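You operate a simulated robot arm through the tools that you are given. There is no shell and no other tool.

You are at the controls of a simulated two-armed robot. One attempt, no reset.

JOB
Unload the blow-off box into the CLEAN tray and switch the jet off.
Fine: shut the lid; park the carousel with pocket A at the white pointer. Set down upright: white housing.
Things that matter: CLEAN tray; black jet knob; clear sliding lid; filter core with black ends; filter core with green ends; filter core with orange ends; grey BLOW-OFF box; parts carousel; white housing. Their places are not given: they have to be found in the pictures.

It is judged by the outcome, as a careful person would: the job done as asked, and still so three seconds after it is handed in. It fails if anything else is knocked over, pushed out of place, dropped, spilled or broken. Lids that push on must go on centred and level and be pressed home; caps that screw on are set level and turned clockwise until they are tight.

ROBOT AND FRAMES
Two 7-joint arms with fingered hands on one trunk that stands fixed in place. Base frame: the origin is at the foot of the trunk, x ahead of it, y to its left, z up; the work surface is at about z = 800. Readings come in mm, rad, newtons and seconds.
The left shoulder is at [81, 173, 1153], the right one opposite. With the tool pointing down near the work surface each hand reaches from about 100 to 800 mm from the base axis, measured 20 degrees to its own side. Payload 3.5 kg a hand.
Tool frame (each hand has its own): the origin (TCP) lies between the finger pads and is the grasp point; the fingertips stand 30 mm ahead of it; z points along the fingers, y is the line along which they close. The gripper opens to 104 mm; its body begins 35 mm behind the TCP. The gripper is a hand of 3 fingers: y runs from the thumb to the fingers, the wrist lies at [-15, -104, -178] in the tool frame, and closing takes about 1.5 s.
Orientation is told as [roll, pitch, yaw] about the base's x, y, z axes, in that order, counted from this pose: with the fingers straight down and the wrist toward the robot, the tool's x, y and z point along [0, 1, 0], [1, 0, 0] and [0, 0, -1] of the base frame.

CONTROLS
- The arms move only by the tool drive_tool. It takes "left_rows", "right_rows" or both (then of equal length, played together; a hand with none holds still); each is a list of rows, each a list of 6 numbers: the shift along the tool's x, y, z in units of 250 mm (1.0 is 250 mm), then the turn, a rotation vector about the tool's x, y, z in units of 180 degrees (1.0 is 180 degrees). In form: [[x, y, z, wx, wy, wz], ...]. A call has 1 to 20 rows; each row is the pose to reach, as a shift and turn from the pose commanded when the call began, along the tool's axes at that moment. "left_claw" and "right_claw" are, for a hand that has rows, the gripper command, from -1 (shut) to 1 (fully open), values between in proportion, set as the call begins (left out, the last holds). A call with a number of a shift or a turn outside -1 to 1 is refused whole. Each row takes 0.2 s and may step no farther than 50 mm and 0.15 rad from the row before; otherwise, or with a gripper value out of range, the whole call is refused. Where a pose cannot be reached the arm comes as near as it can. A force on the tool above 90 N (or 10 N above the force at the start of the call, whichever is more), or a blocked arm, ends the call early, and 0.2 s more pass. Each finger travels about 72 mm/s and halts on what it meets, pressing with about 30 N; the grip force reading is that of the motor and also rises with nothing between the fingers. The clock runs only during rows and for 0.2 s after the last one: add rows that repeat a pose to give the fingers time. The reply holds the time, the measured pose of the TCP, the force on the tool along the base axes, the opening and the grip force, in the units named above and with some noise, with the torque about the TCP (base axes, N m) and any sound that the robot's microphone picked up.
- Cameras (640 x 400 px; columns grow to the right, rows downward): "scene" is now at [155, -51.2, 1350.7]; the picture's right is [-0.60, -0.80, 0.00], its down [-0.39, 0.29, -0.87] and it looks along [0.70, -0.53, -0.48] (base axes); focal length 232 px, centre (320, 200). "left" rides on the left gripper at [-64, -94, -117] in its tool frame; the picture's right is [-0.72, -0.33, 0.61], its down [0.64, -0.65, 0.40] and it looks along [0.27, 0.68, 0.68] (tool axes); focal length 238 px, centre (320, 200). "right" rides on the right gripper at [64, -94, -117] in its tool frame; the picture's right is [-0.72, 0.33, -0.61], its down [-0.64, -0.65, 0.40] and it looks along [-0.27, 0.68, 0.68] (tool axes); focal length 238 px, centre (320, 200).
- capture(camera): a new picture of that camera. The clock stands still meanwhile.
- move_column(by): moves the trunk up (or, below 0, down) by that many mm; the arms and the scene camera ride with it, the base frame stays. It gives what a move gives, with no picture.
- preshape(shape, hand): the hand has 3 fingers and takes this shape, open, in about a second: jaw (thumb against the fingers, like two jaws); tri (thumb and two fingers); tip (a fingertip pinch); poke (one finger out to press); point (the index stretched); flat (the hand flat); cup (the hand cupped); fist (a fist). The gripper value then closes the fingers along that shape, each until it touches; the sizes above hold for jaw. It gives what a move gives, with no picture.
- pan_tilt(pan, tilt): turns the head with the scene camera to pan (to the left, within 1.501 rad either way) and tilt (down, from -0.506 to 1.204), counted from straight ahead of the robot (the tilt from the chest, where the trunk bows). It gives what a move gives.
- measure_at(camera, pixels): there is no depth. For up to 12 entries [column, row, z] of the newest picture of that camera ("zoom" is the newest enlarged one), the place [x, y] in the base frame at which the ray of that pixel passes the height z, good to about 2 mm, but the place of the scene camera against the robot may be out by one fixed shift of up to 25 mm in any direction. The clock stands still meanwhile.
- enlarge(camera, box): a new picture of the part [left, top, right, bottom] of that camera's present view, enlarged. The clock stands still meanwhile.
- finish_job(): hands the job in; it is judged then, once.

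Open the grippers and draw the arms clear of the work before you hand the job in, unless the task says otherwise.

The tools are called after "Call:" by a JSON object that holds its "api" and its "payload". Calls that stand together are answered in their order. drive_tool: Moves the arms, as the interface text tells. Its arguments: {"type":"object","properties":{"left_rows":{"type":"array","items":{"type":"array","items":{"type":"number"}}},"left_claw":{"type":"number"},"right_rows":{"type":"array","items":{"type":"array","items":{"type":"number"}}},"right_claw":{"type":"number"}},"required":[]} The other tools are called the same way: move_column (by) moves the trunk up or down; preshape (shape, hand) gives the hand a shape; pan_tilt (pan, tilt) turns the head that bears the scene camera; capture (camera) takes a picture; measure_at (camera, pixels) gives the place at which the rays of pixels pass given heights; enlarge (camera, box) takes an enlarged picture of a part of a camera's view; finish_job () hands the job in.

At the start:

```text
t: 0.0
left_tcp_pos: [408.7, -18.9, 1196.9]
left_tcp_rot: [-0.001, 0.0, 0.003]
left_force: [-0.1, 0.4, 0.7]
left_moment: [-0.02, 0.0, 0.01]
left_finger_gap: 103.6
left_grip_force: 0.0
left_shape: jaw
right_tcp_pos: [371.6, -401.7, 1250.7]
right_tcp_rot: [0.001, 0.001, -0.003]
right_force: [0.1, -0.3, -0.2]
right_moment: [0.01, 0.02, -0.03]
right_finger_gap: 103.8
right_grip_force: 0.1
right_shape: jaw
trunk travel left (down, up): [-250.0, 504.0]
head pan, tilt (commanded): [-0.644, 0.506]
```

scene: 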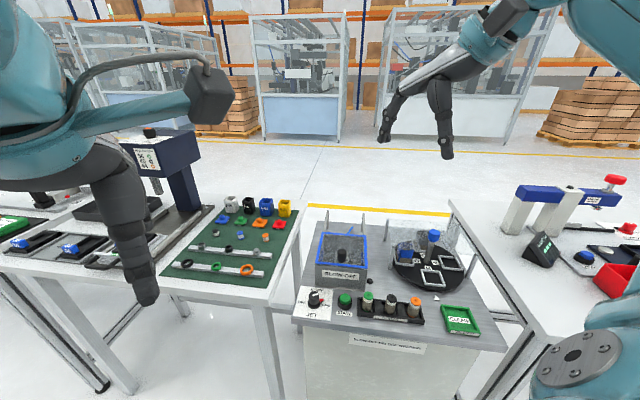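
right: 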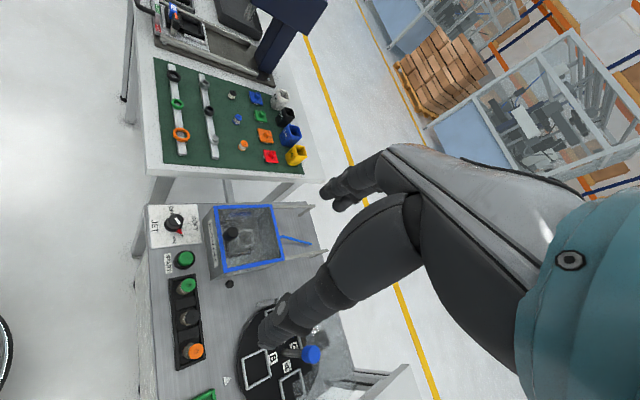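
left: 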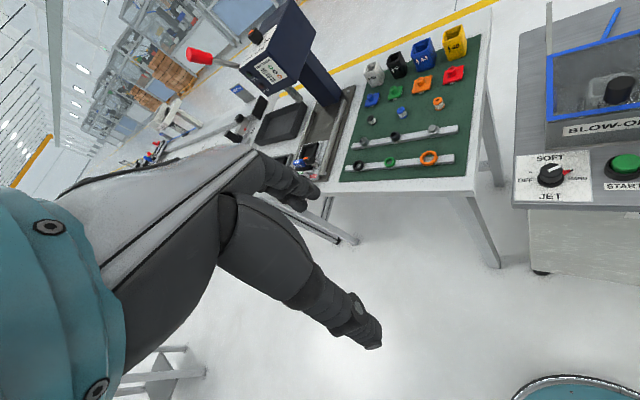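

The scene picture shows the BLOW-OFF station around pixels (290-510, 220-350): box at (340,260), carousel at (432,265), rack of cores (390,305), CLEAN tray (460,320), jet knob (314,300). I enlarge those areas to read the details.

Call:
{"api": "enlarge", "payload": {"camera": "scene", "box": [285, 205, 405, 345]}}

Call:
{"api": "enlarge", "payload": {"camera": "scene", "box": [370, 205, 510, 345]}}

Call:
{"api": "enlarge", "payload": {"camera": "right", "box": [130, 190, 350, 400]}}

```text
2.86 times, centred on (345, 275) of scene
```

zoom: 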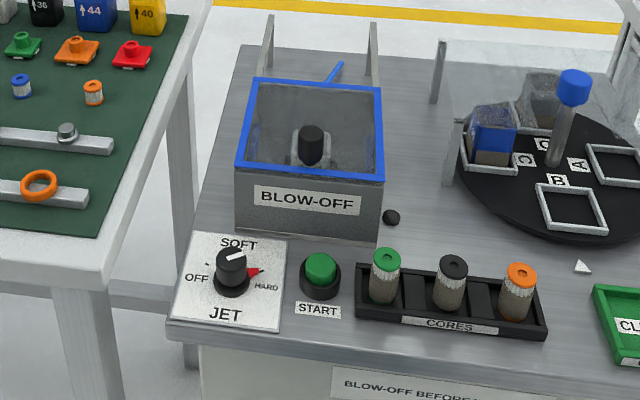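

```text
2.86 times, centred on (440, 275) of scene
```

zoom: 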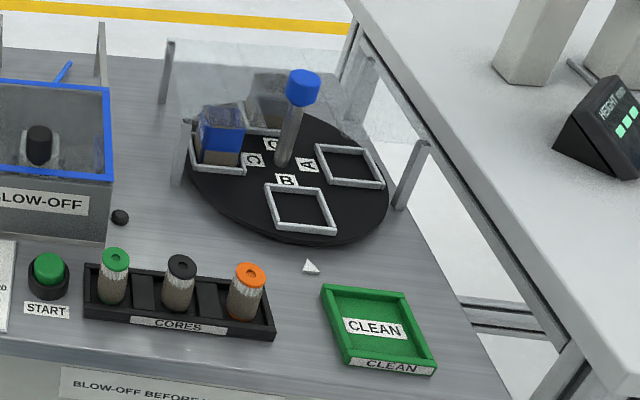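

```text
1.90 times, centred on (240, 295) of right
```

zoom: 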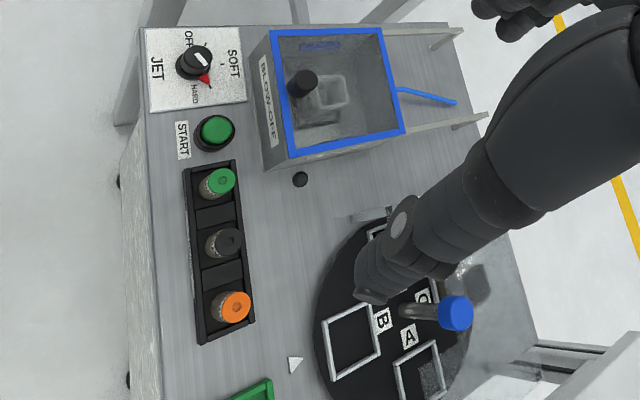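

The jet knob's red pointer seems to be at HARD, the lid is shut over a white housing in the box, and the pointer triangle lies near pocket B. I turn the head toward the station for a straighter look.

Call:
{"api": "measure_at", "payload": {"camera": "scene", "pixels": [[314, 300, 800], [344, 306, 800], [340, 255, 900], [391, 308, 800], [460, 320, 800], [435, 298, 800], [432, 265, 800], [434, 236, 950], [295, 318, 800], [505, 345, 800]]}}

Call:
{"api": "pan_tilt", "payload": {"pan": -0.9, "tilt": 0.9}}

```text
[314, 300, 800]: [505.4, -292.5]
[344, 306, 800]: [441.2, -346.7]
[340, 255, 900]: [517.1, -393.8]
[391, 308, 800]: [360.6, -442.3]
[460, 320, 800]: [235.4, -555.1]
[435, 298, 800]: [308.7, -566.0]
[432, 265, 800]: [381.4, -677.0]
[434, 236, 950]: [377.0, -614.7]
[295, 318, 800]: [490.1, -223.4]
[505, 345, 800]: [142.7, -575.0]
```

```text
t: 0.9
left_tcp_pos: [409.8, -19.1, 1197.5]
left_tcp_rot: [0.0, 0.0, 0.002]
left_force: [-0.3, -0.3, 0.0]
left_moment: [0.02, 0.01, 0.0]
left_finger_gap: 103.5
left_grip_force: 0.0
left_shape: jaw
right_tcp_pos: [371.8, -401.3, 1249.4]
right_tcp_rot: [0.001, -0.001, 0.001]
right_force: [-1.3, -0.5, 0.1]
right_moment: [-0.02, 0.02, -0.01]
right_finger_gap: 103.7
right_grip_force: 0.0
right_shape: jaw
trunk travel left (down, up): [-250.0, 504.0]
head pan, tilt (commanded): [-0.901, 0.901]
```

Call:
{"api": "capture", "payload": {"camera": "scene"}}

```text
taken
```

scene: 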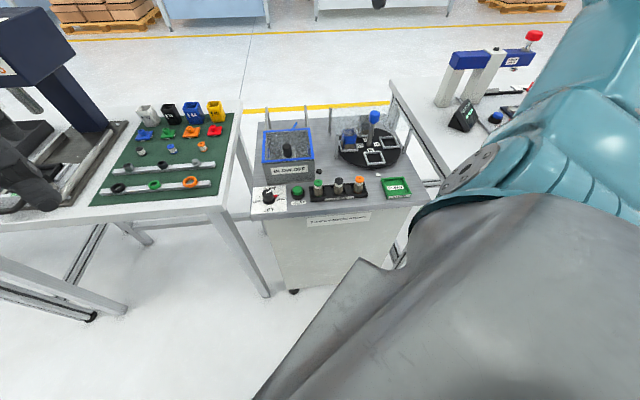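

The station is turned about 45° to the robot, with its front edge running from about (250,205) to (425,200). I set the head for a view that keeps the arm out and enlarge on the station.

Call:
{"api": "pan_tilt", "payload": {"pan": -0.785, "tilt": 0.7}}

Call:
{"api": "capture", "payload": {"camera": "scene"}}

```text
t: 1.6
left_tcp_pos: [409.5, -18.6, 1196.3]
left_tcp_rot: [-0.002, 0.001, 0.002]
left_force: [0.6, -0.2, 0.2]
left_moment: [0.03, -0.01, -0.01]
left_finger_gap: 103.4
left_grip_force: 0.1
left_shape: jaw
right_tcp_pos: [374.1, -402.4, 1250.4]
right_tcp_rot: [0.0, -0.002, 0.001]
right_force: [0.7, 0.0, -0.1]
right_moment: [-0.03, -0.01, 0.0]
right_finger_gap: 103.8
right_grip_force: 0.1
right_shape: jaw
trunk travel left (down, up): [-250.0, 504.0]
head pan, tilt (commanded): [-0.785, 0.7]
```

```text
taken
```

scene: 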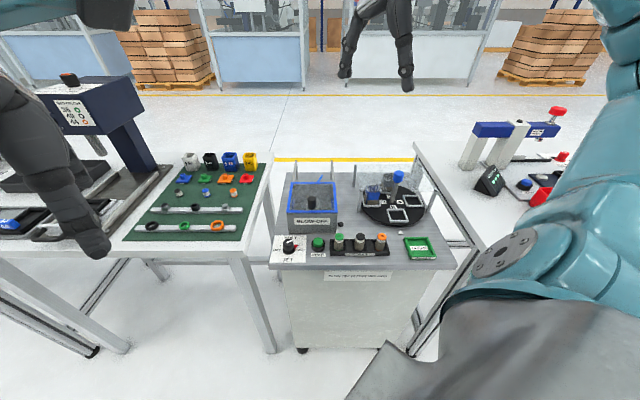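

The station now lies at (270-470, 160-350). I enlarge the box, knob, and carousel in turn.

Call:
{"api": "enlarge", "payload": {"camera": "scene", "box": [268, 165, 348, 265]}}

Call:
{"api": "enlarge", "payload": {"camera": "scene", "box": [340, 155, 450, 265]}}

```text
4.00 times, centred on (308, 215) of scene
```

zoom: 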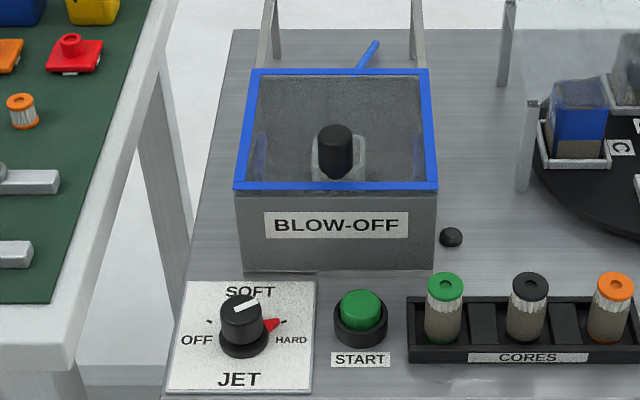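

```text
3.64 times, centred on (395, 210) of scene
```

zoom: 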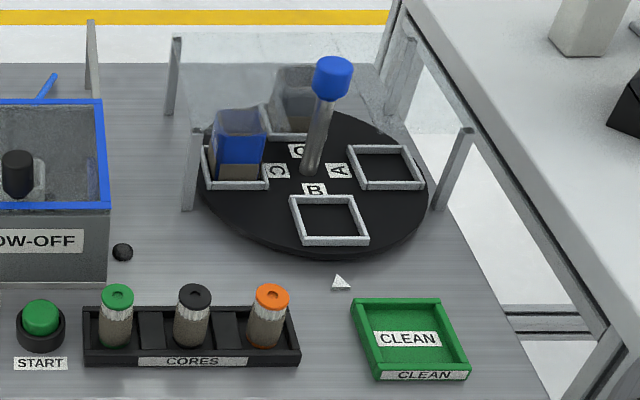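

The zooms show: carousel with pockets A (right), B (front, nearest the white pointer), C (left, blue housing), D (back), a blue-capped centre rod under a clear guard, and lid rails running behind the box. I measure the same items in the right-hand camera to settle the scene camera shift.

Call:
{"api": "capture", "payload": {"camera": "right"}}

Call:
{"api": "measure_at", "payload": {"camera": "scene", "pixels": [[289, 250, 800], [318, 246, 800], [340, 240, 850], [360, 241, 850], [382, 238, 850], [419, 248, 800], [388.5, 231.5, 800], [381, 207, 820], [399, 176, 950], [311, 200, 900]]}}

```text
taken
```

right: 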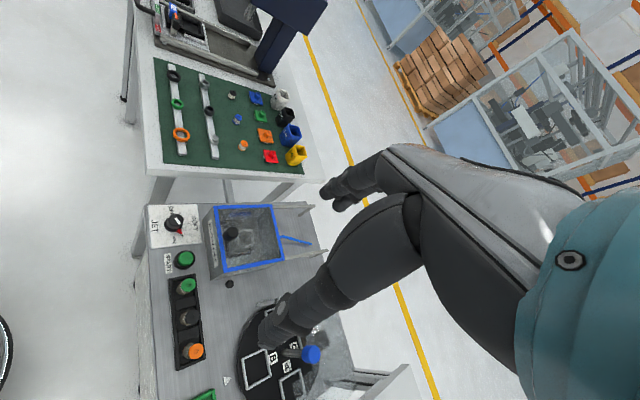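

```text
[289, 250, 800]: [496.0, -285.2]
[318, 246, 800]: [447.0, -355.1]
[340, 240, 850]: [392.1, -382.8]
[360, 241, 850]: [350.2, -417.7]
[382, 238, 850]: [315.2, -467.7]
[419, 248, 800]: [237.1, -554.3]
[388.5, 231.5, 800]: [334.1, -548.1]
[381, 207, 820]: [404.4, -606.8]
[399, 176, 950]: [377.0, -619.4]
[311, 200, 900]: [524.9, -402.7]
```

Now the same landmarks measured with the right-hand camera: knob base, START, cores, pointer (226,381), lid corners.

Call:
{"api": "measure_at", "payload": {"camera": "right", "pixels": [[172, 226, 800], [182, 261, 800], [187, 286, 850], [189, 317, 850], [192, 350, 850], [226, 381, 800], [213, 206, 900], [272, 205, 900], [284, 264, 900], [220, 272, 900], [231, 233, 920], [311, 354, 950]]}}

```text
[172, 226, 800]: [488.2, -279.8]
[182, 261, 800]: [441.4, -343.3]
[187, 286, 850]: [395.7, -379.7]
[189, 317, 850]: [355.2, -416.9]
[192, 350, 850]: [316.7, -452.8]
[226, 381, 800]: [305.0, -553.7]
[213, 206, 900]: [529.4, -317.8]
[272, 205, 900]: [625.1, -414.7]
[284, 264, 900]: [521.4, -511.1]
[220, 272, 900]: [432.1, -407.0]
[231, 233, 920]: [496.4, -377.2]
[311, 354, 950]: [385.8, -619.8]
```

The two cameras agree to about 10–20 mm. I swing the right hand to yaw -45° (facing the station) at about (420,-380,1150) to see the box, knob and carousel closer.

Call:
{"api": "drive_tool", "payload": {"right_rows": [[0.015, 0.03, 0.07, 0, 0, 0.0417], [0.03, 0.06, 0.13, 0, 0, 0.0833], [0.045, 0.1, 0.2, 0, 0, 0.125], [0.06, 0.13, 0.27, 0, 0, 0.1667], [0.075, 0.16, 0.33, 0, 0, 0.2083], [0.088, 0.192, 0.4, 0, 0, 0.25], [0.088, 0.192, 0.4, 0, 0, 0.25]]}}

Call:
{"api": "capture", "payload": {"camera": "right"}}

Call:
{"api": "capture", "payload": {"camera": "scene"}}

```text
t: 3.2
left_tcp_pos: [409.9, -18.9, 1196.6]
left_tcp_rot: [0.001, -0.001, 0.001]
left_force: [-0.1, -0.3, 0.6]
left_moment: [-0.03, 0.02, 0.01]
left_finger_gap: 103.7
left_grip_force: 0.2
left_shape: jaw
right_tcp_pos: [421.2, -377.9, 1149.4]
right_tcp_rot: [0.001, 0.0, -0.786]
right_force: [-0.5, 0.4, 0.4]
right_moment: [-0.02, 0.02, 0.05]
right_finger_gap: 103.9
right_grip_force: 0.1
right_shape: jaw
trunk travel left (down, up): [-250.0, 504.0]
head pan, tilt (commanded): [-0.785, 0.7]
```

```text
taken
```

right: 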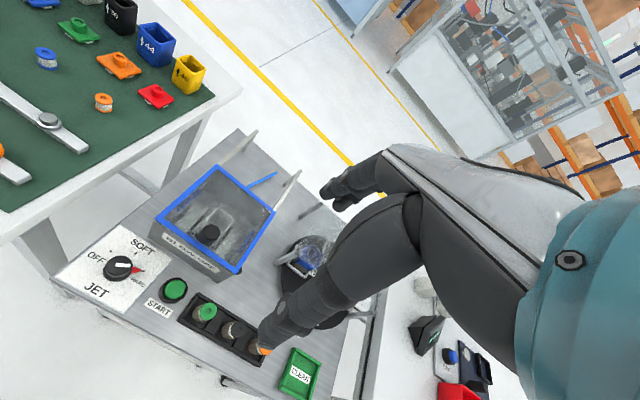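

```text
taken
```

scene: 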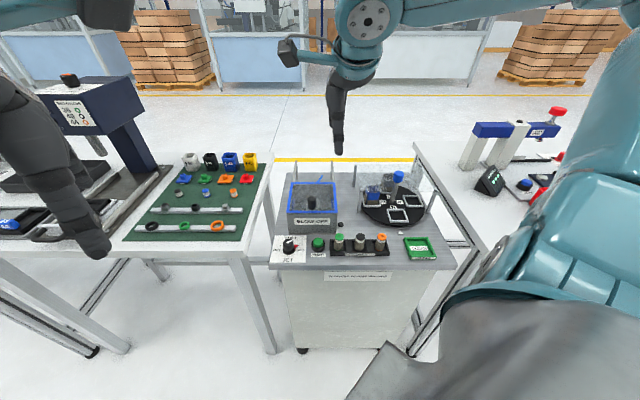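

The right camera now sees the box at (160-275,165-275). I enlarge it.

Call:
{"api": "enlarge", "payload": {"camera": "right", "box": [140, 120, 300, 280]}}

Call:
{"api": "enlarge", "payload": {"camera": "right", "box": [60, 220, 220, 320]}}

```text
2.50 times, centred on (220, 200) of right
```

zoom: 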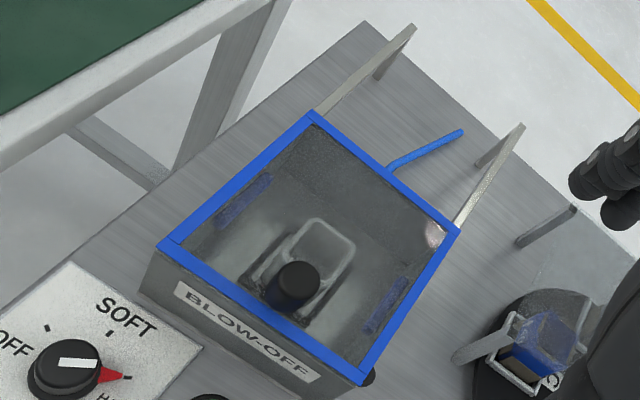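

```text
4.00 times, centred on (140, 270) of right
```

zoom: 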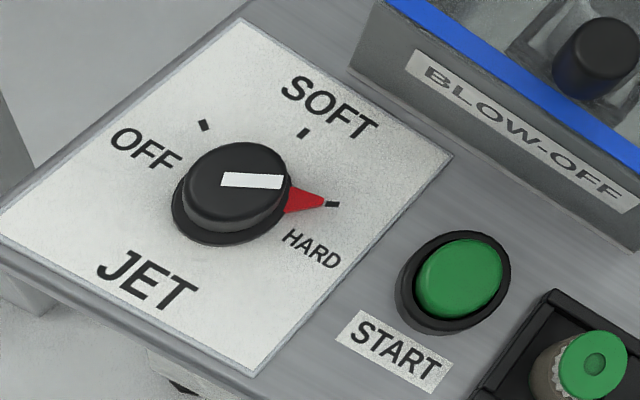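

Knob pointer is at HARD (333,205 in the zoom), OFF tick at (205,125), SOFT tick at (305,133). I measure the ticks and knob from this zoom to get its centre and the turn needed.

Call:
{"api": "measure_at", "payload": {"camera": "zoom", "pixels": [[205, 125, 805], [305, 133, 805], [333, 205, 805], [232, 215, 805], [238, 180, 835], [222, 180, 835], [281, 180, 835], [240, 17, 805], [452, 155, 805], [258, 372, 805], [455, 285, 805], [458, 272, 825]]}}

Call:
{"api": "enlarge", "payload": {"camera": "right", "box": [140, 120, 300, 280]}}

Call:
{"api": "measure_at", "payload": {"camera": "zoom", "pixels": [[313, 114, 900], [460, 232, 900], [358, 382, 900], [158, 245, 900], [298, 273, 920], [314, 240, 850], [412, 28, 900], [520, 126, 900], [372, 22, 800]]}}

```text
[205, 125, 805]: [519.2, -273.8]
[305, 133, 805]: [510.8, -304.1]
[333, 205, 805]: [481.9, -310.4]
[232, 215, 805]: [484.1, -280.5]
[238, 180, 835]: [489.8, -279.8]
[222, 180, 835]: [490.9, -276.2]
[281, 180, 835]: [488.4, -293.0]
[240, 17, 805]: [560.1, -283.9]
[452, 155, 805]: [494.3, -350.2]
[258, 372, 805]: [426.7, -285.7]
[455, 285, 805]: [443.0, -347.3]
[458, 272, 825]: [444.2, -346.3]
```

```text
2.50 times, centred on (220, 200) of right
```

zoom: 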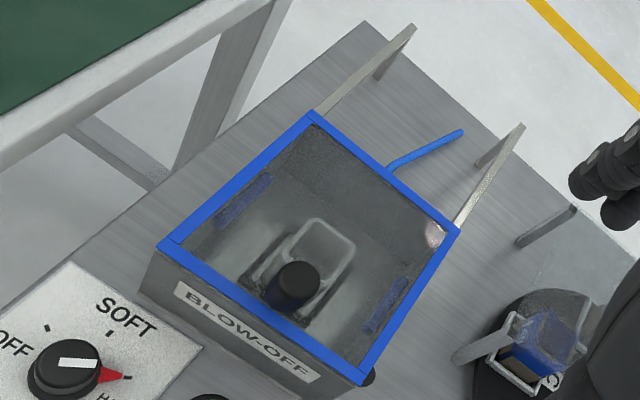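

```text
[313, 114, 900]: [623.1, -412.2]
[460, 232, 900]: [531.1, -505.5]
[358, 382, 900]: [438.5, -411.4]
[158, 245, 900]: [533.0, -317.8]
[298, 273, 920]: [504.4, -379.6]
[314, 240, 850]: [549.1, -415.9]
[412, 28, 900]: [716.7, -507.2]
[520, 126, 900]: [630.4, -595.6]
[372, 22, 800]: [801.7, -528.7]
```

Circle through the ticks gives knob centre ≈(491,-282), HARD at about -108°, OFF at about +17°: a turn of ~+124° (counter-clockwise from above). I look at the hand's shape in the scene view to plan clearance to the box.

Call:
{"api": "enlarge", "payload": {"camera": "scene", "box": [260, 20, 420, 170]}}

Call:
{"api": "capture", "payload": {"camera": "left"}}

```text
2.67 times, centred on (340, 95) of scene
```

zoom: 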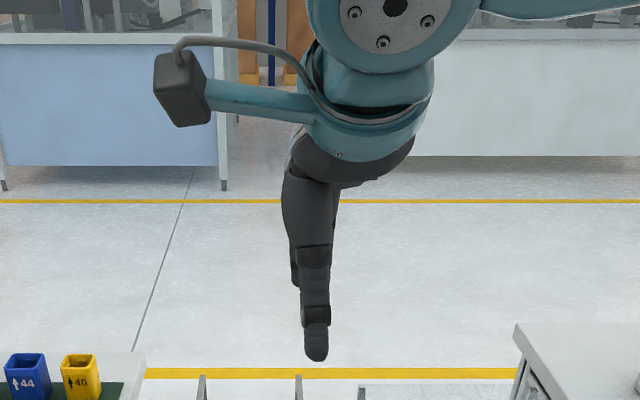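

```text
taken
```

left: 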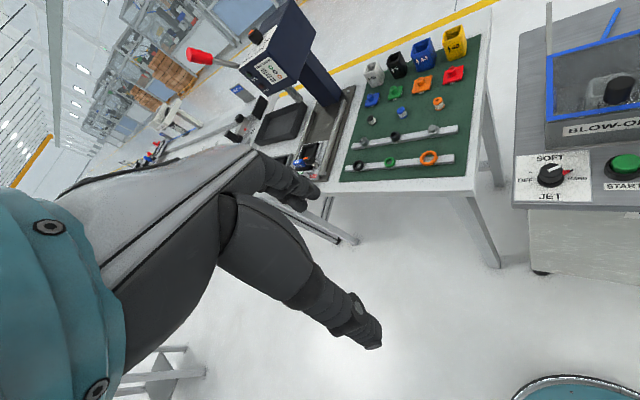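

The left camera sees the jet plate at (545,175) and box at right edge. I enlarge there to measure the knob height from a second viewpoint.

Call:
{"api": "enlarge", "payload": {"camera": "left", "box": [510, 60, 640, 220]}}

Call:
{"api": "measure_at", "payload": {"camera": "zoom", "pixels": [[320, 200, 805]]}}

```text
2.50 times, centred on (575, 140) of left
```

zoom: 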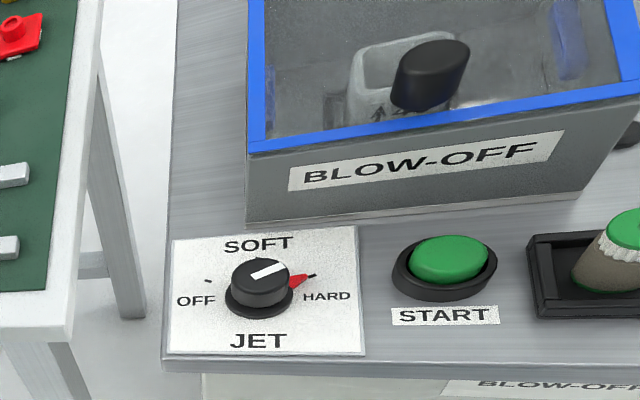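

```text
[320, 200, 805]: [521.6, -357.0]
```

I measure the knob's parts in this left zoom (top centre ~(261,272), bottom flange centre ~(259,300), ticks).

Call:
{"api": "measure_at", "payload": {"camera": "zoom", "pixels": [[208, 281, 805], [313, 275, 805], [259, 300, 805], [260, 272, 830], [260, 272, 840], [260, 272, 850], [232, 275, 840], [289, 268, 840], [445, 275, 805], [448, 253, 825]]}}

```text
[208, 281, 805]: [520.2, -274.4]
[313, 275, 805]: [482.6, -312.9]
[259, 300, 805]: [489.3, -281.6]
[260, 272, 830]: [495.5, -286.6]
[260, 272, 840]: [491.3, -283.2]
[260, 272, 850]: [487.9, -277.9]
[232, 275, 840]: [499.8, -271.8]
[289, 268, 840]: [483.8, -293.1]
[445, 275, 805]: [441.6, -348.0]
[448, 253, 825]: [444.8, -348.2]
```

Both wrist cameras agree: knob centre ≈(490.5,-282.5), top z≈840, plate z≈805. I move the left hand 80 mm to the left and yaw it -35° to give room and a side view, and bring the right hand above the knob at yaw -77°, z 1000.

Call:
{"api": "drive_tool", "payload": {"left_rows": [[0.053, 0, 0, 0, 0, 0.0323], [0.107, 0, 0, 0, 0, 0.0647], [0.16, 0, 0, 0, 0, 0.097], [0.213, 0, 0, 0, 0, 0.129], [0.267, 0, 0, 0, 0, 0.162], [0.32, 0, 0, 0, 0, 0.194], [0.32, 0, 0, 0, 0, 0.194]], "right_rows": [[0.078, -0.012, 0.1, 0, 0, 0.03], [0.155, -0.025, 0.2, 0, 0, 0.06], [0.233, -0.037, 0.3, 0, 0, 0.089], [0.31, -0.05, 0.4, 0, 0, 0.119], [0.388, -0.062, 0.5, 0, 0, 0.148], [0.466, -0.074, 0.598, 0, 0, 0.178], [0.466, -0.074, 0.598, 0, 0, 0.178]]}}

Call:
{"api": "capture", "payload": {"camera": "right"}}

Call:
{"api": "capture", "payload": {"camera": "left"}}

Call:
{"api": "capture", "payload": {"camera": "scene"}}

```text
t: 4.8
left_tcp_pos: [408.9, 61.7, 1195.4]
left_tcp_rot: [0.001, -0.002, -0.609]
left_force: [0.4, 0.6, 0.4]
left_moment: [-0.01, -0.01, 0.02]
left_finger_gap: 103.8
left_grip_force: 0.1
left_shape: jaw
right_tcp_pos: [489.8, -283.7, 1000.6]
right_tcp_rot: [0.002, 0.001, -1.344]
right_force: [1.4, -0.4, 0.7]
right_moment: [-0.01, 0.02, 0.01]
right_finger_gap: 103.8
right_grip_force: 0.0
right_shape: jaw
trunk travel left (down, up): [-250.0, 504.0]
head pan, tilt (commanded): [-0.785, 0.7]
```

```text
taken
```

right: 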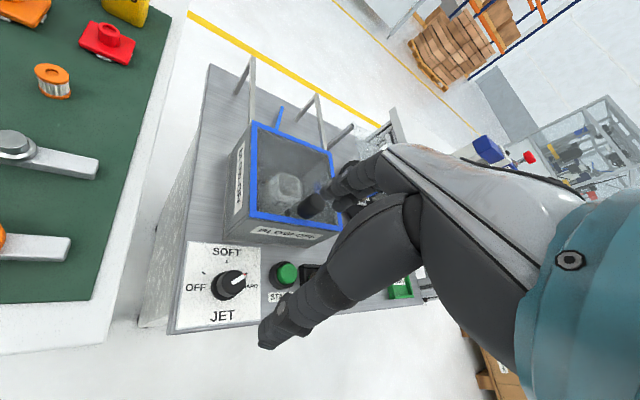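

```text
taken
```

left: 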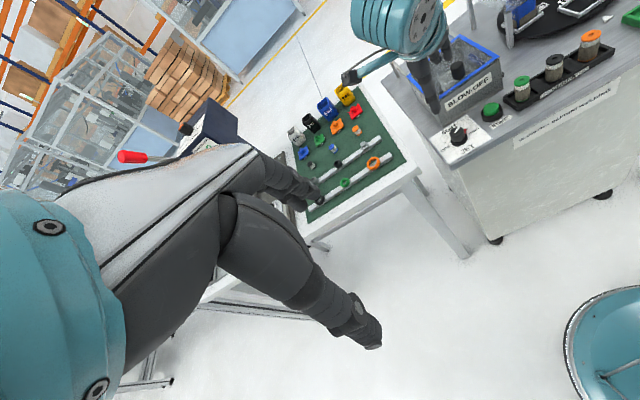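

```text
taken
```

scene: 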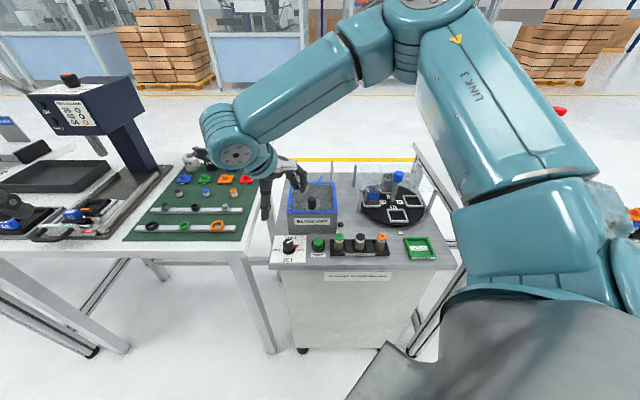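

With the hand pointing at the box its knuckles (about 85 mm out, ~30 mm above TCP) would hit the box front, so I want the knob grasped with the fingers pointing left, yaw ≈ +30…+72°. I test in the air whether the arm can reach yaw +72° above the knob.

Call:
{"api": "drive_tool", "payload": {"right_rows": [[0, 0, -0.02, 0, 0, -0.0436], [0, 0, -0.04, 0, 0, -0.0871], [0, 0, -0.06, 0, 0, -0.1307], [0, 0, -0.08, 0, 0, -0.1743], [0, 0, -0.08, 0, 0, -0.2179], [0, 0, -0.08, 0, 0, -0.2614], [0, 0, -0.08, 0, 0, -0.305], [0, 0, -0.08, 0, 0, -0.3486], [0, 0, -0.08, 0, 0, -0.3921], [0, 0, -0.08, 0, 0, -0.4357], [0, 0, -0.08, 0, 0, -0.4793], [0, 0, -0.08, 0, 0, -0.5229], [0, 0, -0.08, 0, 0, -0.5664], [0, 0, -0.08, 0, 0, -0.61], [0, 0, -0.08, 0, 0, -0.6536], [0, 0, -0.08, 0, 0, -0.6971], [0, 0, -0.08, 0, 0, -0.7407], [0, 0, -0.08, 0, 0, -0.7843], [0, 0, -0.08, 0, 0, -0.828]]}}

Call:
{"api": "capture", "payload": {"camera": "right"}}

Call:
{"api": "capture", "payload": {"camera": "scene"}}

```text
t: 8.8
left_tcp_pos: [409.7, 61.3, 1197.0]
left_tcp_rot: [-0.001, -0.001, -0.605]
left_force: [0.4, 0.0, -0.4]
left_moment: [0.03, 0.0, 0.01]
left_finger_gap: 103.9
left_grip_force: 0.0
left_shape: jaw
right_tcp_pos: [489.9, -284.1, 1021.7]
right_tcp_rot: [0.0, 0.0, 1.258]
right_force: [-0.3, 0.0, -0.6]
right_moment: [0.0, 0.0, 0.01]
right_finger_gap: 103.6
right_grip_force: 0.0
right_shape: jaw
trunk travel left (down, up): [-250.0, 504.0]
head pan, tilt (commanded): [-0.785, 0.7]
```

```text
taken
```

right: 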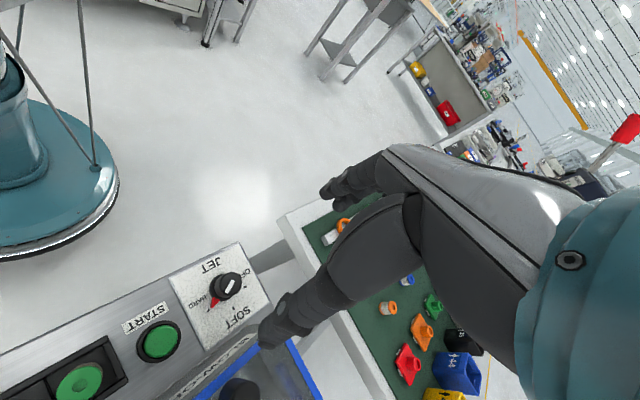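

```text
taken
```

scene: 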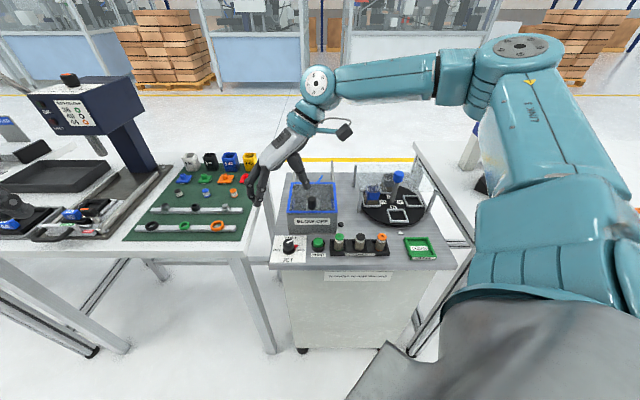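

The arm reaches yaw +72° (1.258 rad) exactly. I test on to +95° so two twists could suffice.

Call:
{"api": "drive_tool", "payload": {"right_rows": [[0, 0, 0, 0, 0, -0.032], [0, 0, 0, 0, 0, -0.064], [0, 0, 0, 0, 0, -0.096], [0, 0, 0, 0, 0, -0.128], [0, 0, 0, 0, 0, -0.128]]}}

```text
t: 10.0
left_tcp_pos: [408.4, 62.4, 1196.3]
left_tcp_rot: [-0.001, -0.001, -0.608]
left_force: [0.6, -0.3, -0.4]
left_moment: [-0.02, 0.02, -0.01]
left_finger_gap: 103.8
left_grip_force: 0.1
left_shape: jaw
right_tcp_pos: [490.6, -283.6, 1020.8]
right_tcp_rot: [-0.002, 0.0, 1.66]
right_force: [0.4, 0.0, -0.2]
right_moment: [0.01, -0.04, 0.0]
right_finger_gap: 103.5
right_grip_force: 0.1
right_shape: jaw
trunk travel left (down, up): [-250.0, 504.0]
head pan, tilt (commanded): [-0.785, 0.7]
```

Yaw 95° is also reachable. Before descending I check the lid handle height and the arm's surroundings from the left camera.

Call:
{"api": "enlarge", "payload": {"camera": "left", "box": [360, 0, 560, 160]}}

Call:
{"api": "measure_at", "payload": {"camera": "zoom", "pixels": [[320, 200, 800]]}}

```text
2.50 times, centred on (460, 80) of left
```

zoom: 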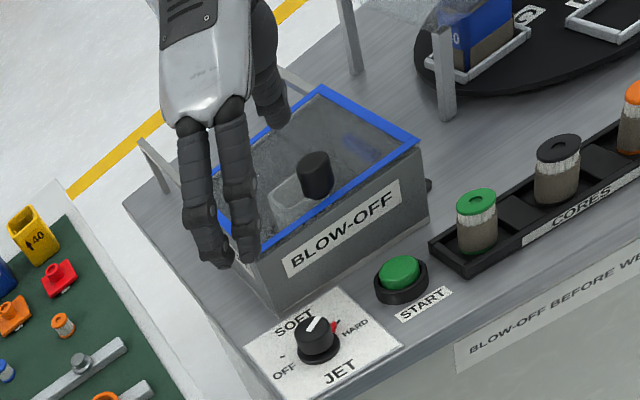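

```text
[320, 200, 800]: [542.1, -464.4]
```

I measure the handle top (316,161), lid corners, and START top in this left zoom.

Call:
{"api": "measure_at", "payload": {"camera": "zoom", "pixels": [[316, 161, 920], [316, 161, 930], [316, 161, 940], [316, 192, 900], [420, 147, 900], [322, 88, 900], [400, 270, 825], [477, 203, 850], [557, 148, 850], [638, 90, 850], [317, 345, 812], [315, 325, 840]]}}

```text
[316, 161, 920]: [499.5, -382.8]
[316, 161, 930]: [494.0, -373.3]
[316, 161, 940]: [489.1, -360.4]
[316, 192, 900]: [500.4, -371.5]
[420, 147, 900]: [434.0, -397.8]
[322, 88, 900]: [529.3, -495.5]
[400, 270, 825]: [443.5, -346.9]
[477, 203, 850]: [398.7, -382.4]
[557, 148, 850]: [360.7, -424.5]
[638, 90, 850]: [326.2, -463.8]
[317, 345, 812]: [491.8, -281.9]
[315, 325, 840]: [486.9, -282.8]
```

Lid top comes out at z≈884, handle ≈(504,-382) with top ≈920. Now I turn back to yaw +30°, narrow the gripper to about 56 mm so the thumb stays clear of START, and lower to z≈900 first.

Call:
{"api": "drive_tool", "payload": {"right_rows": [[0, 0, 0, 0, 0, 0.045], [0, 0, 0, 0, 0, 0.09], [0, 0, 0, 0, 0, 0.135], [0, 0, 0, 0, 0, 0.18], [0, 0, 0, 0, 0, 0.226], [0, 0, 0, 0, 0, 0.271], [0, 0, 0.12, 0, 0, 0.316], [0, 0, 0.24, 0, 0, 0.361], [0, 0, 0.36, 0, 0, 0.361], [0, 0, 0.48, 0, 0, 0.361], [0, 0, 0.48, 0, 0, 0.361]], "right_claw": 0.08}}

Call:
{"api": "capture", "payload": {"camera": "right"}}

Call:
{"api": "enlarge", "payload": {"camera": "left", "box": [380, 50, 540, 170]}}

```text
t: 12.4
left_tcp_pos: [408.9, 61.8, 1194.6]
left_tcp_rot: [0.001, 0.0, -0.606]
left_force: [-0.3, 0.2, -0.3]
left_moment: [-0.03, 0.02, 0.02]
left_finger_gap: 103.7
left_grip_force: 0.1
left_shape: jaw
right_tcp_pos: [487.3, -285.3, 900.2]
right_tcp_rot: [-0.002, 0.0, 0.524]
right_force: [0.7, 0.8, 0.1]
right_moment: [0.01, -0.01, 0.01]
right_finger_gap: 56.4
right_grip_force: 0.1
right_shape: jaw
trunk travel left (down, up): [-250.0, 504.0]
head pan, tilt (commanded): [-0.785, 0.7]
```

```text
taken
```

right: 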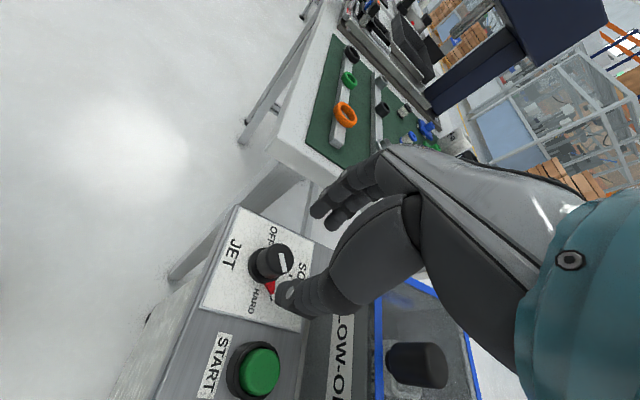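

```text
3.33 times, centred on (460, 110) of left
```

zoom: 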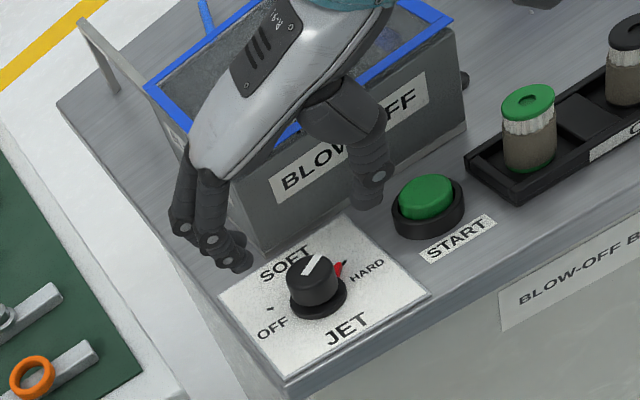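

Knob is visible at (272,262) in the right view. I re-measure its centre from this close view.

Call:
{"api": "enlarge", "payload": {"camera": "right", "box": [200, 200, 320, 330]}}

Call:
{"api": "measure_at", "payload": {"camera": "right", "pixels": [[281, 260, 840], [263, 266, 812], [271, 291, 812], [254, 250, 805], [256, 312, 805]]}}

```text
3.08 times, centred on (260, 265) of right
```

zoom: 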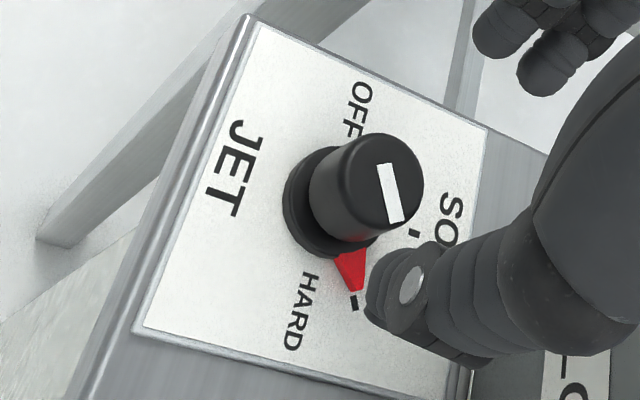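

```text
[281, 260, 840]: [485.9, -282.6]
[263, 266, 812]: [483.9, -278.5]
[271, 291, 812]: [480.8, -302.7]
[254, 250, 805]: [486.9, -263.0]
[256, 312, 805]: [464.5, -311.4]
```

Knob centre ≈(489.5,-282.3). I shift about 3.5 mm and descend to TCP z≈847 (fingertips ~817, above flange and red pointer).

Call:
{"api": "drive_tool", "payload": {"right_rows": [[0.003, 0.007, 0.05, 0, 0, 0], [0.006, 0.0136, 0.1, 0, 0, 0], [0.006, 0.0136, 0.15, 0, 0, 0], [0.006, 0.0136, 0.19, 0, 0, 0], [0.006, 0.0136, 0.212, 0, 0, 0], [0.006, 0.0136, 0.212, 0, 0, 0]]}}

Call:
{"api": "enlarge", "payload": {"camera": "left", "box": [380, 50, 540, 170]}}

Call:
{"api": "enlarge", "payload": {"camera": "right", "box": [200, 160, 420, 380]}}

```text
t: 13.8
left_tcp_pos: [409.4, 61.9, 1196.0]
left_tcp_rot: [0.0, -0.001, -0.607]
left_force: [0.1, -0.8, -0.2]
left_moment: [-0.01, -0.02, 0.01]
left_finger_gap: 103.6
left_grip_force: 0.1
left_shape: jaw
right_tcp_pos: [490.9, -279.9, 846.7]
right_tcp_rot: [0.001, 0.0, 0.524]
right_force: [0.3, -0.1, 0.3]
right_moment: [0.01, 0.01, -0.01]
right_finger_gap: 56.3
right_grip_force: 0.0
right_shape: jaw
trunk travel left (down, up): [-250.0, 504.0]
head pan, tilt (commanded): [-0.785, 0.7]
```

```text
3.33 times, centred on (460, 110) of left
```

zoom: 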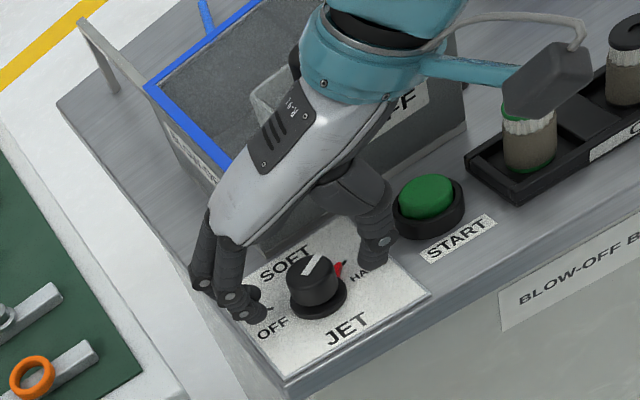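

```text
1.82 times, centred on (310, 270) of right
```

zoom: 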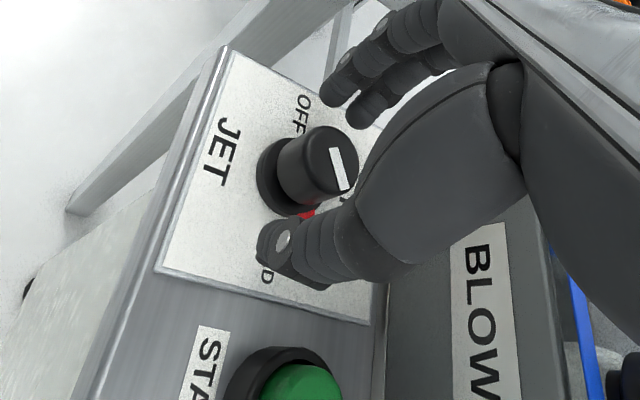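

The knob sits between thumb and fingers. I close the gripper on it.

Call:
{"api": "drive_tool", "payload": {"right_rows": [[0, 0, 0, 0, 0, 0], [0, 0, 0, 0, 0, 0], [0, 0, 0, 0, 0, 0], [0, 0, 0, 0, 0, 0], [0, 0, 0, 0, 0, 0], [0, 0, 0, 0, 0, 0]], "right_claw": -1}}

Call:
{"api": "enlarge", "payload": {"camera": "right", "box": [200, 160, 420, 380]}}

```text
t: 15.2
left_tcp_pos: [409.7, 60.9, 1196.0]
left_tcp_rot: [0.0, -0.001, -0.607]
left_force: [-0.7, 0.5, 1.3]
left_moment: [0.0, -0.04, -0.01]
left_finger_gap: 103.7
left_grip_force: 0.0
left_shape: jaw
right_tcp_pos: [492.0, -280.1, 847.4]
right_tcp_rot: [0.0, 0.001, 0.524]
right_force: [-2.2, 0.5, -3.2]
right_moment: [0.03, 0.06, 0.02]
right_finger_gap: 19.5
right_grip_force: 30.2
right_shape: jaw
trunk travel left (down, up): [-250.0, 504.0]
head pan, tilt (commanded): [-0.785, 0.7]
```

```text
1.82 times, centred on (310, 270) of right
```

zoom: 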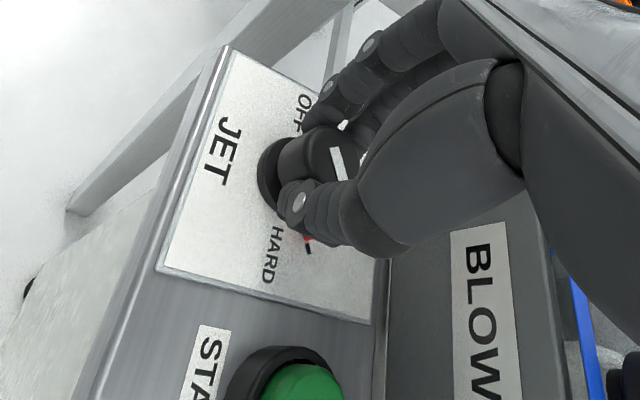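

Grip force 30 N on the knob (gap 19.5). I twist +30° (counter-clockwise from above) first and check the pointer.

Call:
{"api": "drive_tool", "payload": {"right_rows": [[0, 0, 0, 0, 0, -0.028], [0, 0, 0, 0, 0, -0.056], [0, 0, 0, 0, 0, -0.084], [0, 0, 0, 0, 0, -0.112], [0, 0, 0, 0, 0, -0.14], [0, 0, 0, 0, 0, -0.168], [0, 0, 0, 0, 0, -0.168]]}}

Call:
{"api": "capture", "payload": {"camera": "right"}}

Call:
{"api": "enlarge", "payload": {"camera": "left", "box": [400, 80, 520, 160]}}

```text
t: 16.8
left_tcp_pos: [409.6, 60.6, 1194.8]
left_tcp_rot: [-0.001, 0.0, -0.606]
left_force: [-0.1, -0.3, 0.0]
left_moment: [-0.02, -0.03, -0.01]
left_finger_gap: 103.4
left_grip_force: 0.1
left_shape: jaw
right_tcp_pos: [492.0, -281.0, 846.7]
right_tcp_rot: [0.0, 0.0, 1.055]
right_force: [-4.2, -0.8, -6.7]
right_moment: [0.02, 0.04, 0.01]
right_finger_gap: 19.0
right_grip_force: 30.1
right_shape: jaw
trunk travel left (down, up): [-250.0, 504.0]
head pan, tilt (commanded): [-0.785, 0.7]
```

```text
taken
```

right: 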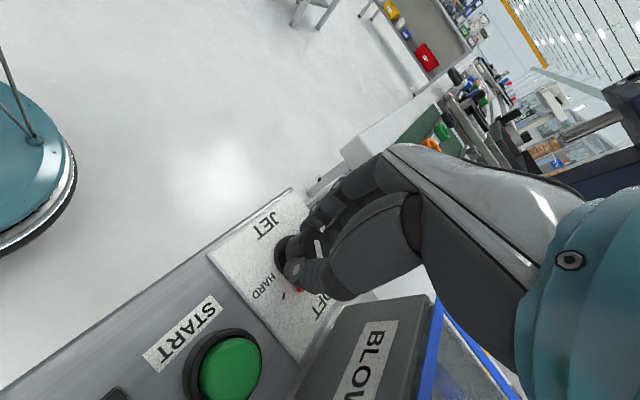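

```text
5.00 times, centred on (460, 120) of left
```

zoom: 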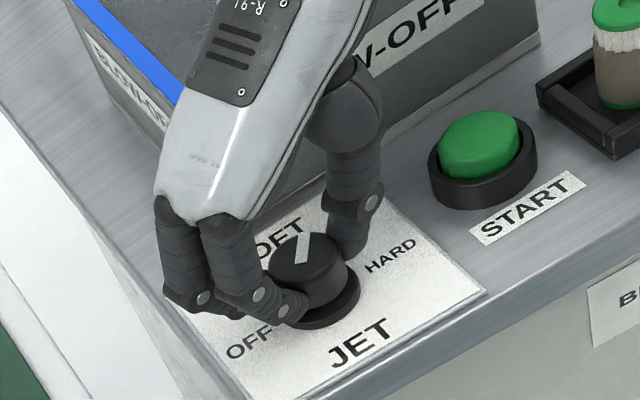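

The knob turned with the hand (white bar swung toward SOFT). I continue to yaw ≈ +95°.

Call:
{"api": "drive_tool", "payload": {"right_rows": [[0, 0, 0, 0, 0, -0.032], [0, 0, 0, 0, 0, -0.064], [0, 0, 0, 0, 0, -0.096], [0, 0, 0, 0, 0, -0.128], [0, 0, 0, 0, 0, -0.16], [0, 0, 0, 0, 0, -0.19], [0, 0, 0, 0, 0, -0.19]]}}

Call:
{"api": "enlarge", "payload": {"camera": "left", "box": [400, 80, 520, 160]}}

Call:
{"api": "capture", "payload": {"camera": "right"}}

```text
t: 18.4
left_tcp_pos: [409.7, 61.9, 1194.5]
left_tcp_rot: [-0.001, -0.001, -0.609]
left_force: [-0.6, 0.5, -0.4]
left_moment: [0.02, 0.0, -0.03]
left_finger_gap: 103.7
left_grip_force: 0.0
left_shape: jaw
right_tcp_pos: [491.8, -280.8, 846.8]
right_tcp_rot: [0.002, -0.001, 1.652]
right_force: [-7.2, 1.5, -9.2]
right_moment: [0.08, 0.14, -0.02]
right_finger_gap: 18.8
right_grip_force: 30.0
right_shape: jaw
trunk travel left (down, up): [-250.0, 504.0]
head pan, tilt (commanded): [-0.785, 0.7]
```

```text
5.00 times, centred on (460, 120) of left
```

zoom: 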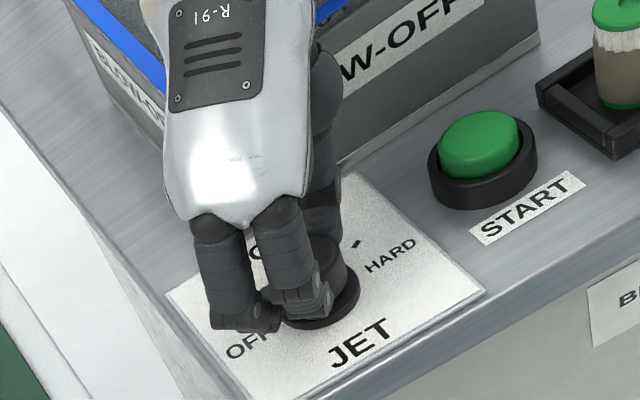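

```text
taken
```

right: 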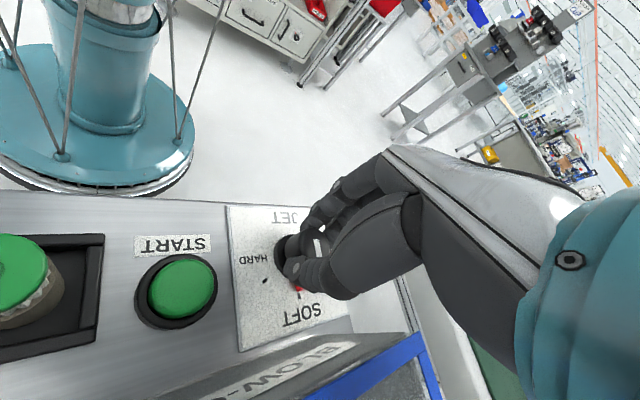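

Pointer is now at SOFT. I release, rise 53 mm, swing back to yaw +30°, and look before regripping.

Call:
{"api": "drive_tool", "payload": {"right_rows": [[0, 0, 0, 0, 0, 0], [0, 0, 0, 0, 0, 0], [0, 0, 0, 0, 0, 0], [0, 0, -0.07, 0, 0, 0], [0, 0, -0.14, 0, 0, 0], [0, 0, -0.212, 0, 0, 0], [0, 0, -0.212, 0, 0, 0.045], [0, 0, -0.212, 0, 0, 0.09], [0, 0, -0.212, 0, 0, 0.135], [0, 0, -0.212, 0, 0, 0.18], [0, 0, -0.212, 0, 0, 0.225], [0, 0, -0.212, 0, 0, 0.27], [0, 0, -0.212, 0, 0, 0.316], [0, 0, -0.212, 0, 0, 0.361], [0, 0, -0.212, 0, 0, 0.361]], "right_claw": 0.08}}

Call:
{"api": "enlarge", "payload": {"camera": "left", "box": [400, 80, 520, 160]}}

Call:
{"api": "enlarge", "payload": {"camera": "right", "box": [200, 200, 320, 330]}}

```text
t: 21.6
left_tcp_pos: [409.5, 60.5, 1195.9]
left_tcp_rot: [0.001, 0.0, -0.607]
left_force: [0.7, -0.4, 0.2]
left_moment: [0.01, 0.0, -0.03]
left_finger_gap: 103.7
left_grip_force: 0.0
left_shape: jaw
right_tcp_pos: [492.7, -280.1, 900.8]
right_tcp_rot: [-0.001, -0.001, 0.514]
right_force: [-0.4, -0.2, 0.5]
right_moment: [0.02, 0.0, -0.03]
right_finger_gap: 55.5
right_grip_force: 0.1
right_shape: jaw
trunk travel left (down, up): [-250.0, 504.0]
head pan, tilt (commanded): [-0.785, 0.7]
```

```text
5.00 times, centred on (460, 120) of left
```

zoom: 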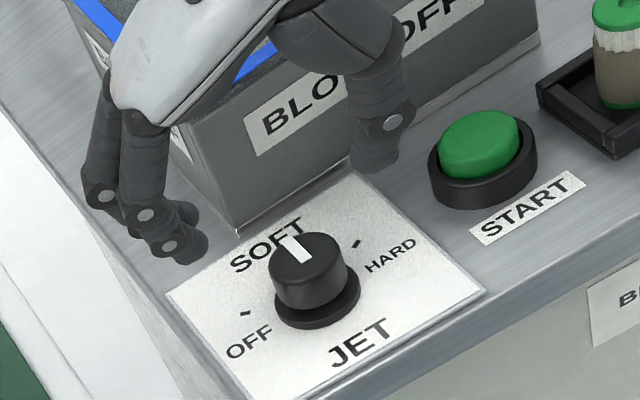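

```text
3.08 times, centred on (260, 265) of right
```

zoom: 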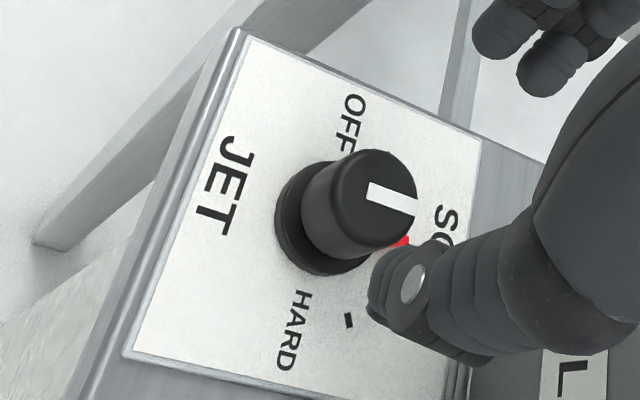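

I descend again onto the knob at yaw +30° with a small 3 mm correction.

Call:
{"api": "drive_tool", "payload": {"right_rows": [[0, -0.006, 0.07, 0, 0, 0], [0, -0.0117, 0.14, 0, 0, 0], [0, -0.0117, 0.214, 0, 0, 0], [0, -0.0117, 0.214, 0, 0, 0]]}}

Call:
{"api": "drive_tool", "payload": {"right_rows": [[0, 0, 0, 0, 0, 0], [0, 0, 0, 0, 0, 0], [0, 0, 0, 0, 0, 0], [0, 0, 0, 0, 0, 0], [0, 0, 0, 0, 0, -0.032], [0, 0, 0, 0, 0, -0.064], [0, 0, 0, 0, 0, -0.096], [0, 0, 0, 0, 0, -0.128], [0, 0, 0, 0, 0, -0.16], [0, 0, 0, 0, 0, -0.192], [0, 0, 0, 0, 0, -0.224], [0, 0, 0, 0, 0, -0.256], [0, 0, 0, 0, 0, -0.288], [0, 0, 0, 0, 0, -0.32], [0, 0, 0, 0, 0, -0.32]], "right_claw": -1}}

Call:
{"api": "enlarge", "payload": {"camera": "left", "box": [400, 80, 520, 160]}}

Call:
{"api": "capture", "payload": {"camera": "right"}}

```text
t: 22.6
left_tcp_pos: [408.6, 61.3, 1195.1]
left_tcp_rot: [-0.001, 0.0, -0.606]
left_force: [0.7, -0.5, -0.6]
left_moment: [-0.03, -0.01, 0.01]
left_finger_gap: 103.5
left_grip_force: 0.0
left_shape: jaw
right_tcp_pos: [491.0, -281.2, 849.1]
right_tcp_rot: [0.001, 0.002, 0.516]
right_force: [-0.6, 0.0, 0.3]
right_moment: [0.02, 0.03, 0.01]
right_finger_gap: 55.9
right_grip_force: 0.0
right_shape: jaw
trunk travel left (down, up): [-250.0, 504.0]
head pan, tilt (commanded): [-0.785, 0.7]
```

```text
t: 25.8
left_tcp_pos: [408.4, 63.1, 1194.8]
left_tcp_rot: [0.001, 0.0, -0.607]
left_force: [-0.3, 0.9, 0.2]
left_moment: [-0.02, -0.03, -0.02]
left_finger_gap: 103.5
left_grip_force: 0.1
left_shape: jaw
right_tcp_pos: [489.8, -282.7, 848.2]
right_tcp_rot: [0.0, -0.001, 1.523]
right_force: [5.0, 1.0, 5.6]
right_moment: [0.05, -0.11, 0.02]
right_finger_gap: 19.3
right_grip_force: 30.0
right_shape: jaw
trunk travel left (down, up): [-250.0, 504.0]
head pan, tilt (commanded): [-0.785, 0.7]
```

```text
5.00 times, centred on (460, 120) of left
```

zoom: 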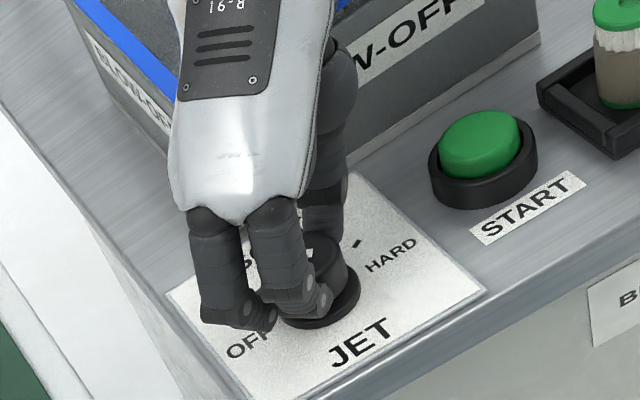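

```text
taken
```

right: 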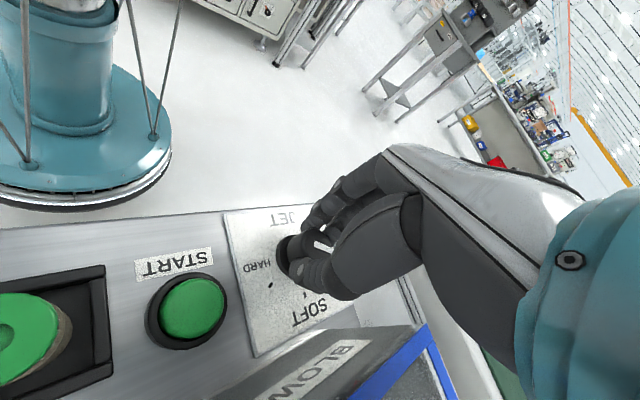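

The hand turned another 58°. I zoom on the knob to compare the bar against the OFF mark.

Call:
{"api": "enlarge", "payload": {"camera": "right", "box": [225, 195, 345, 305]}}

```text
3.64 times, centred on (285, 250) of right
```

zoom: 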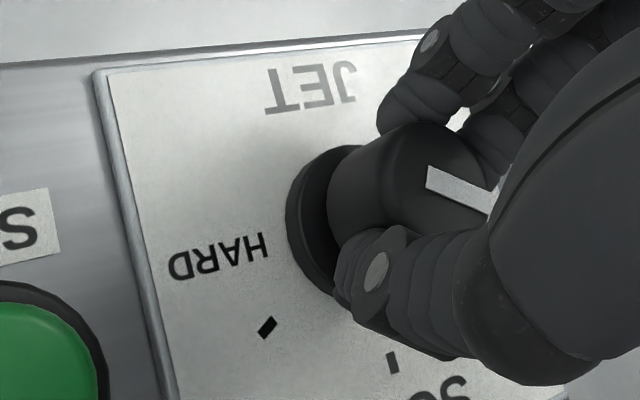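

I measure the bar's two ends to get its heading.

Call:
{"api": "measure_at", "payload": {"camera": "zoom", "pixels": [[430, 178, 838], [490, 203, 838], [267, 328, 805], [392, 364, 805], [445, 185, 838]]}}

```text
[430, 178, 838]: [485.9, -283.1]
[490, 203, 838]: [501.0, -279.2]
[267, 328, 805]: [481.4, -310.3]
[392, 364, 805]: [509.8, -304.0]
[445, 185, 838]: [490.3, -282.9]
```

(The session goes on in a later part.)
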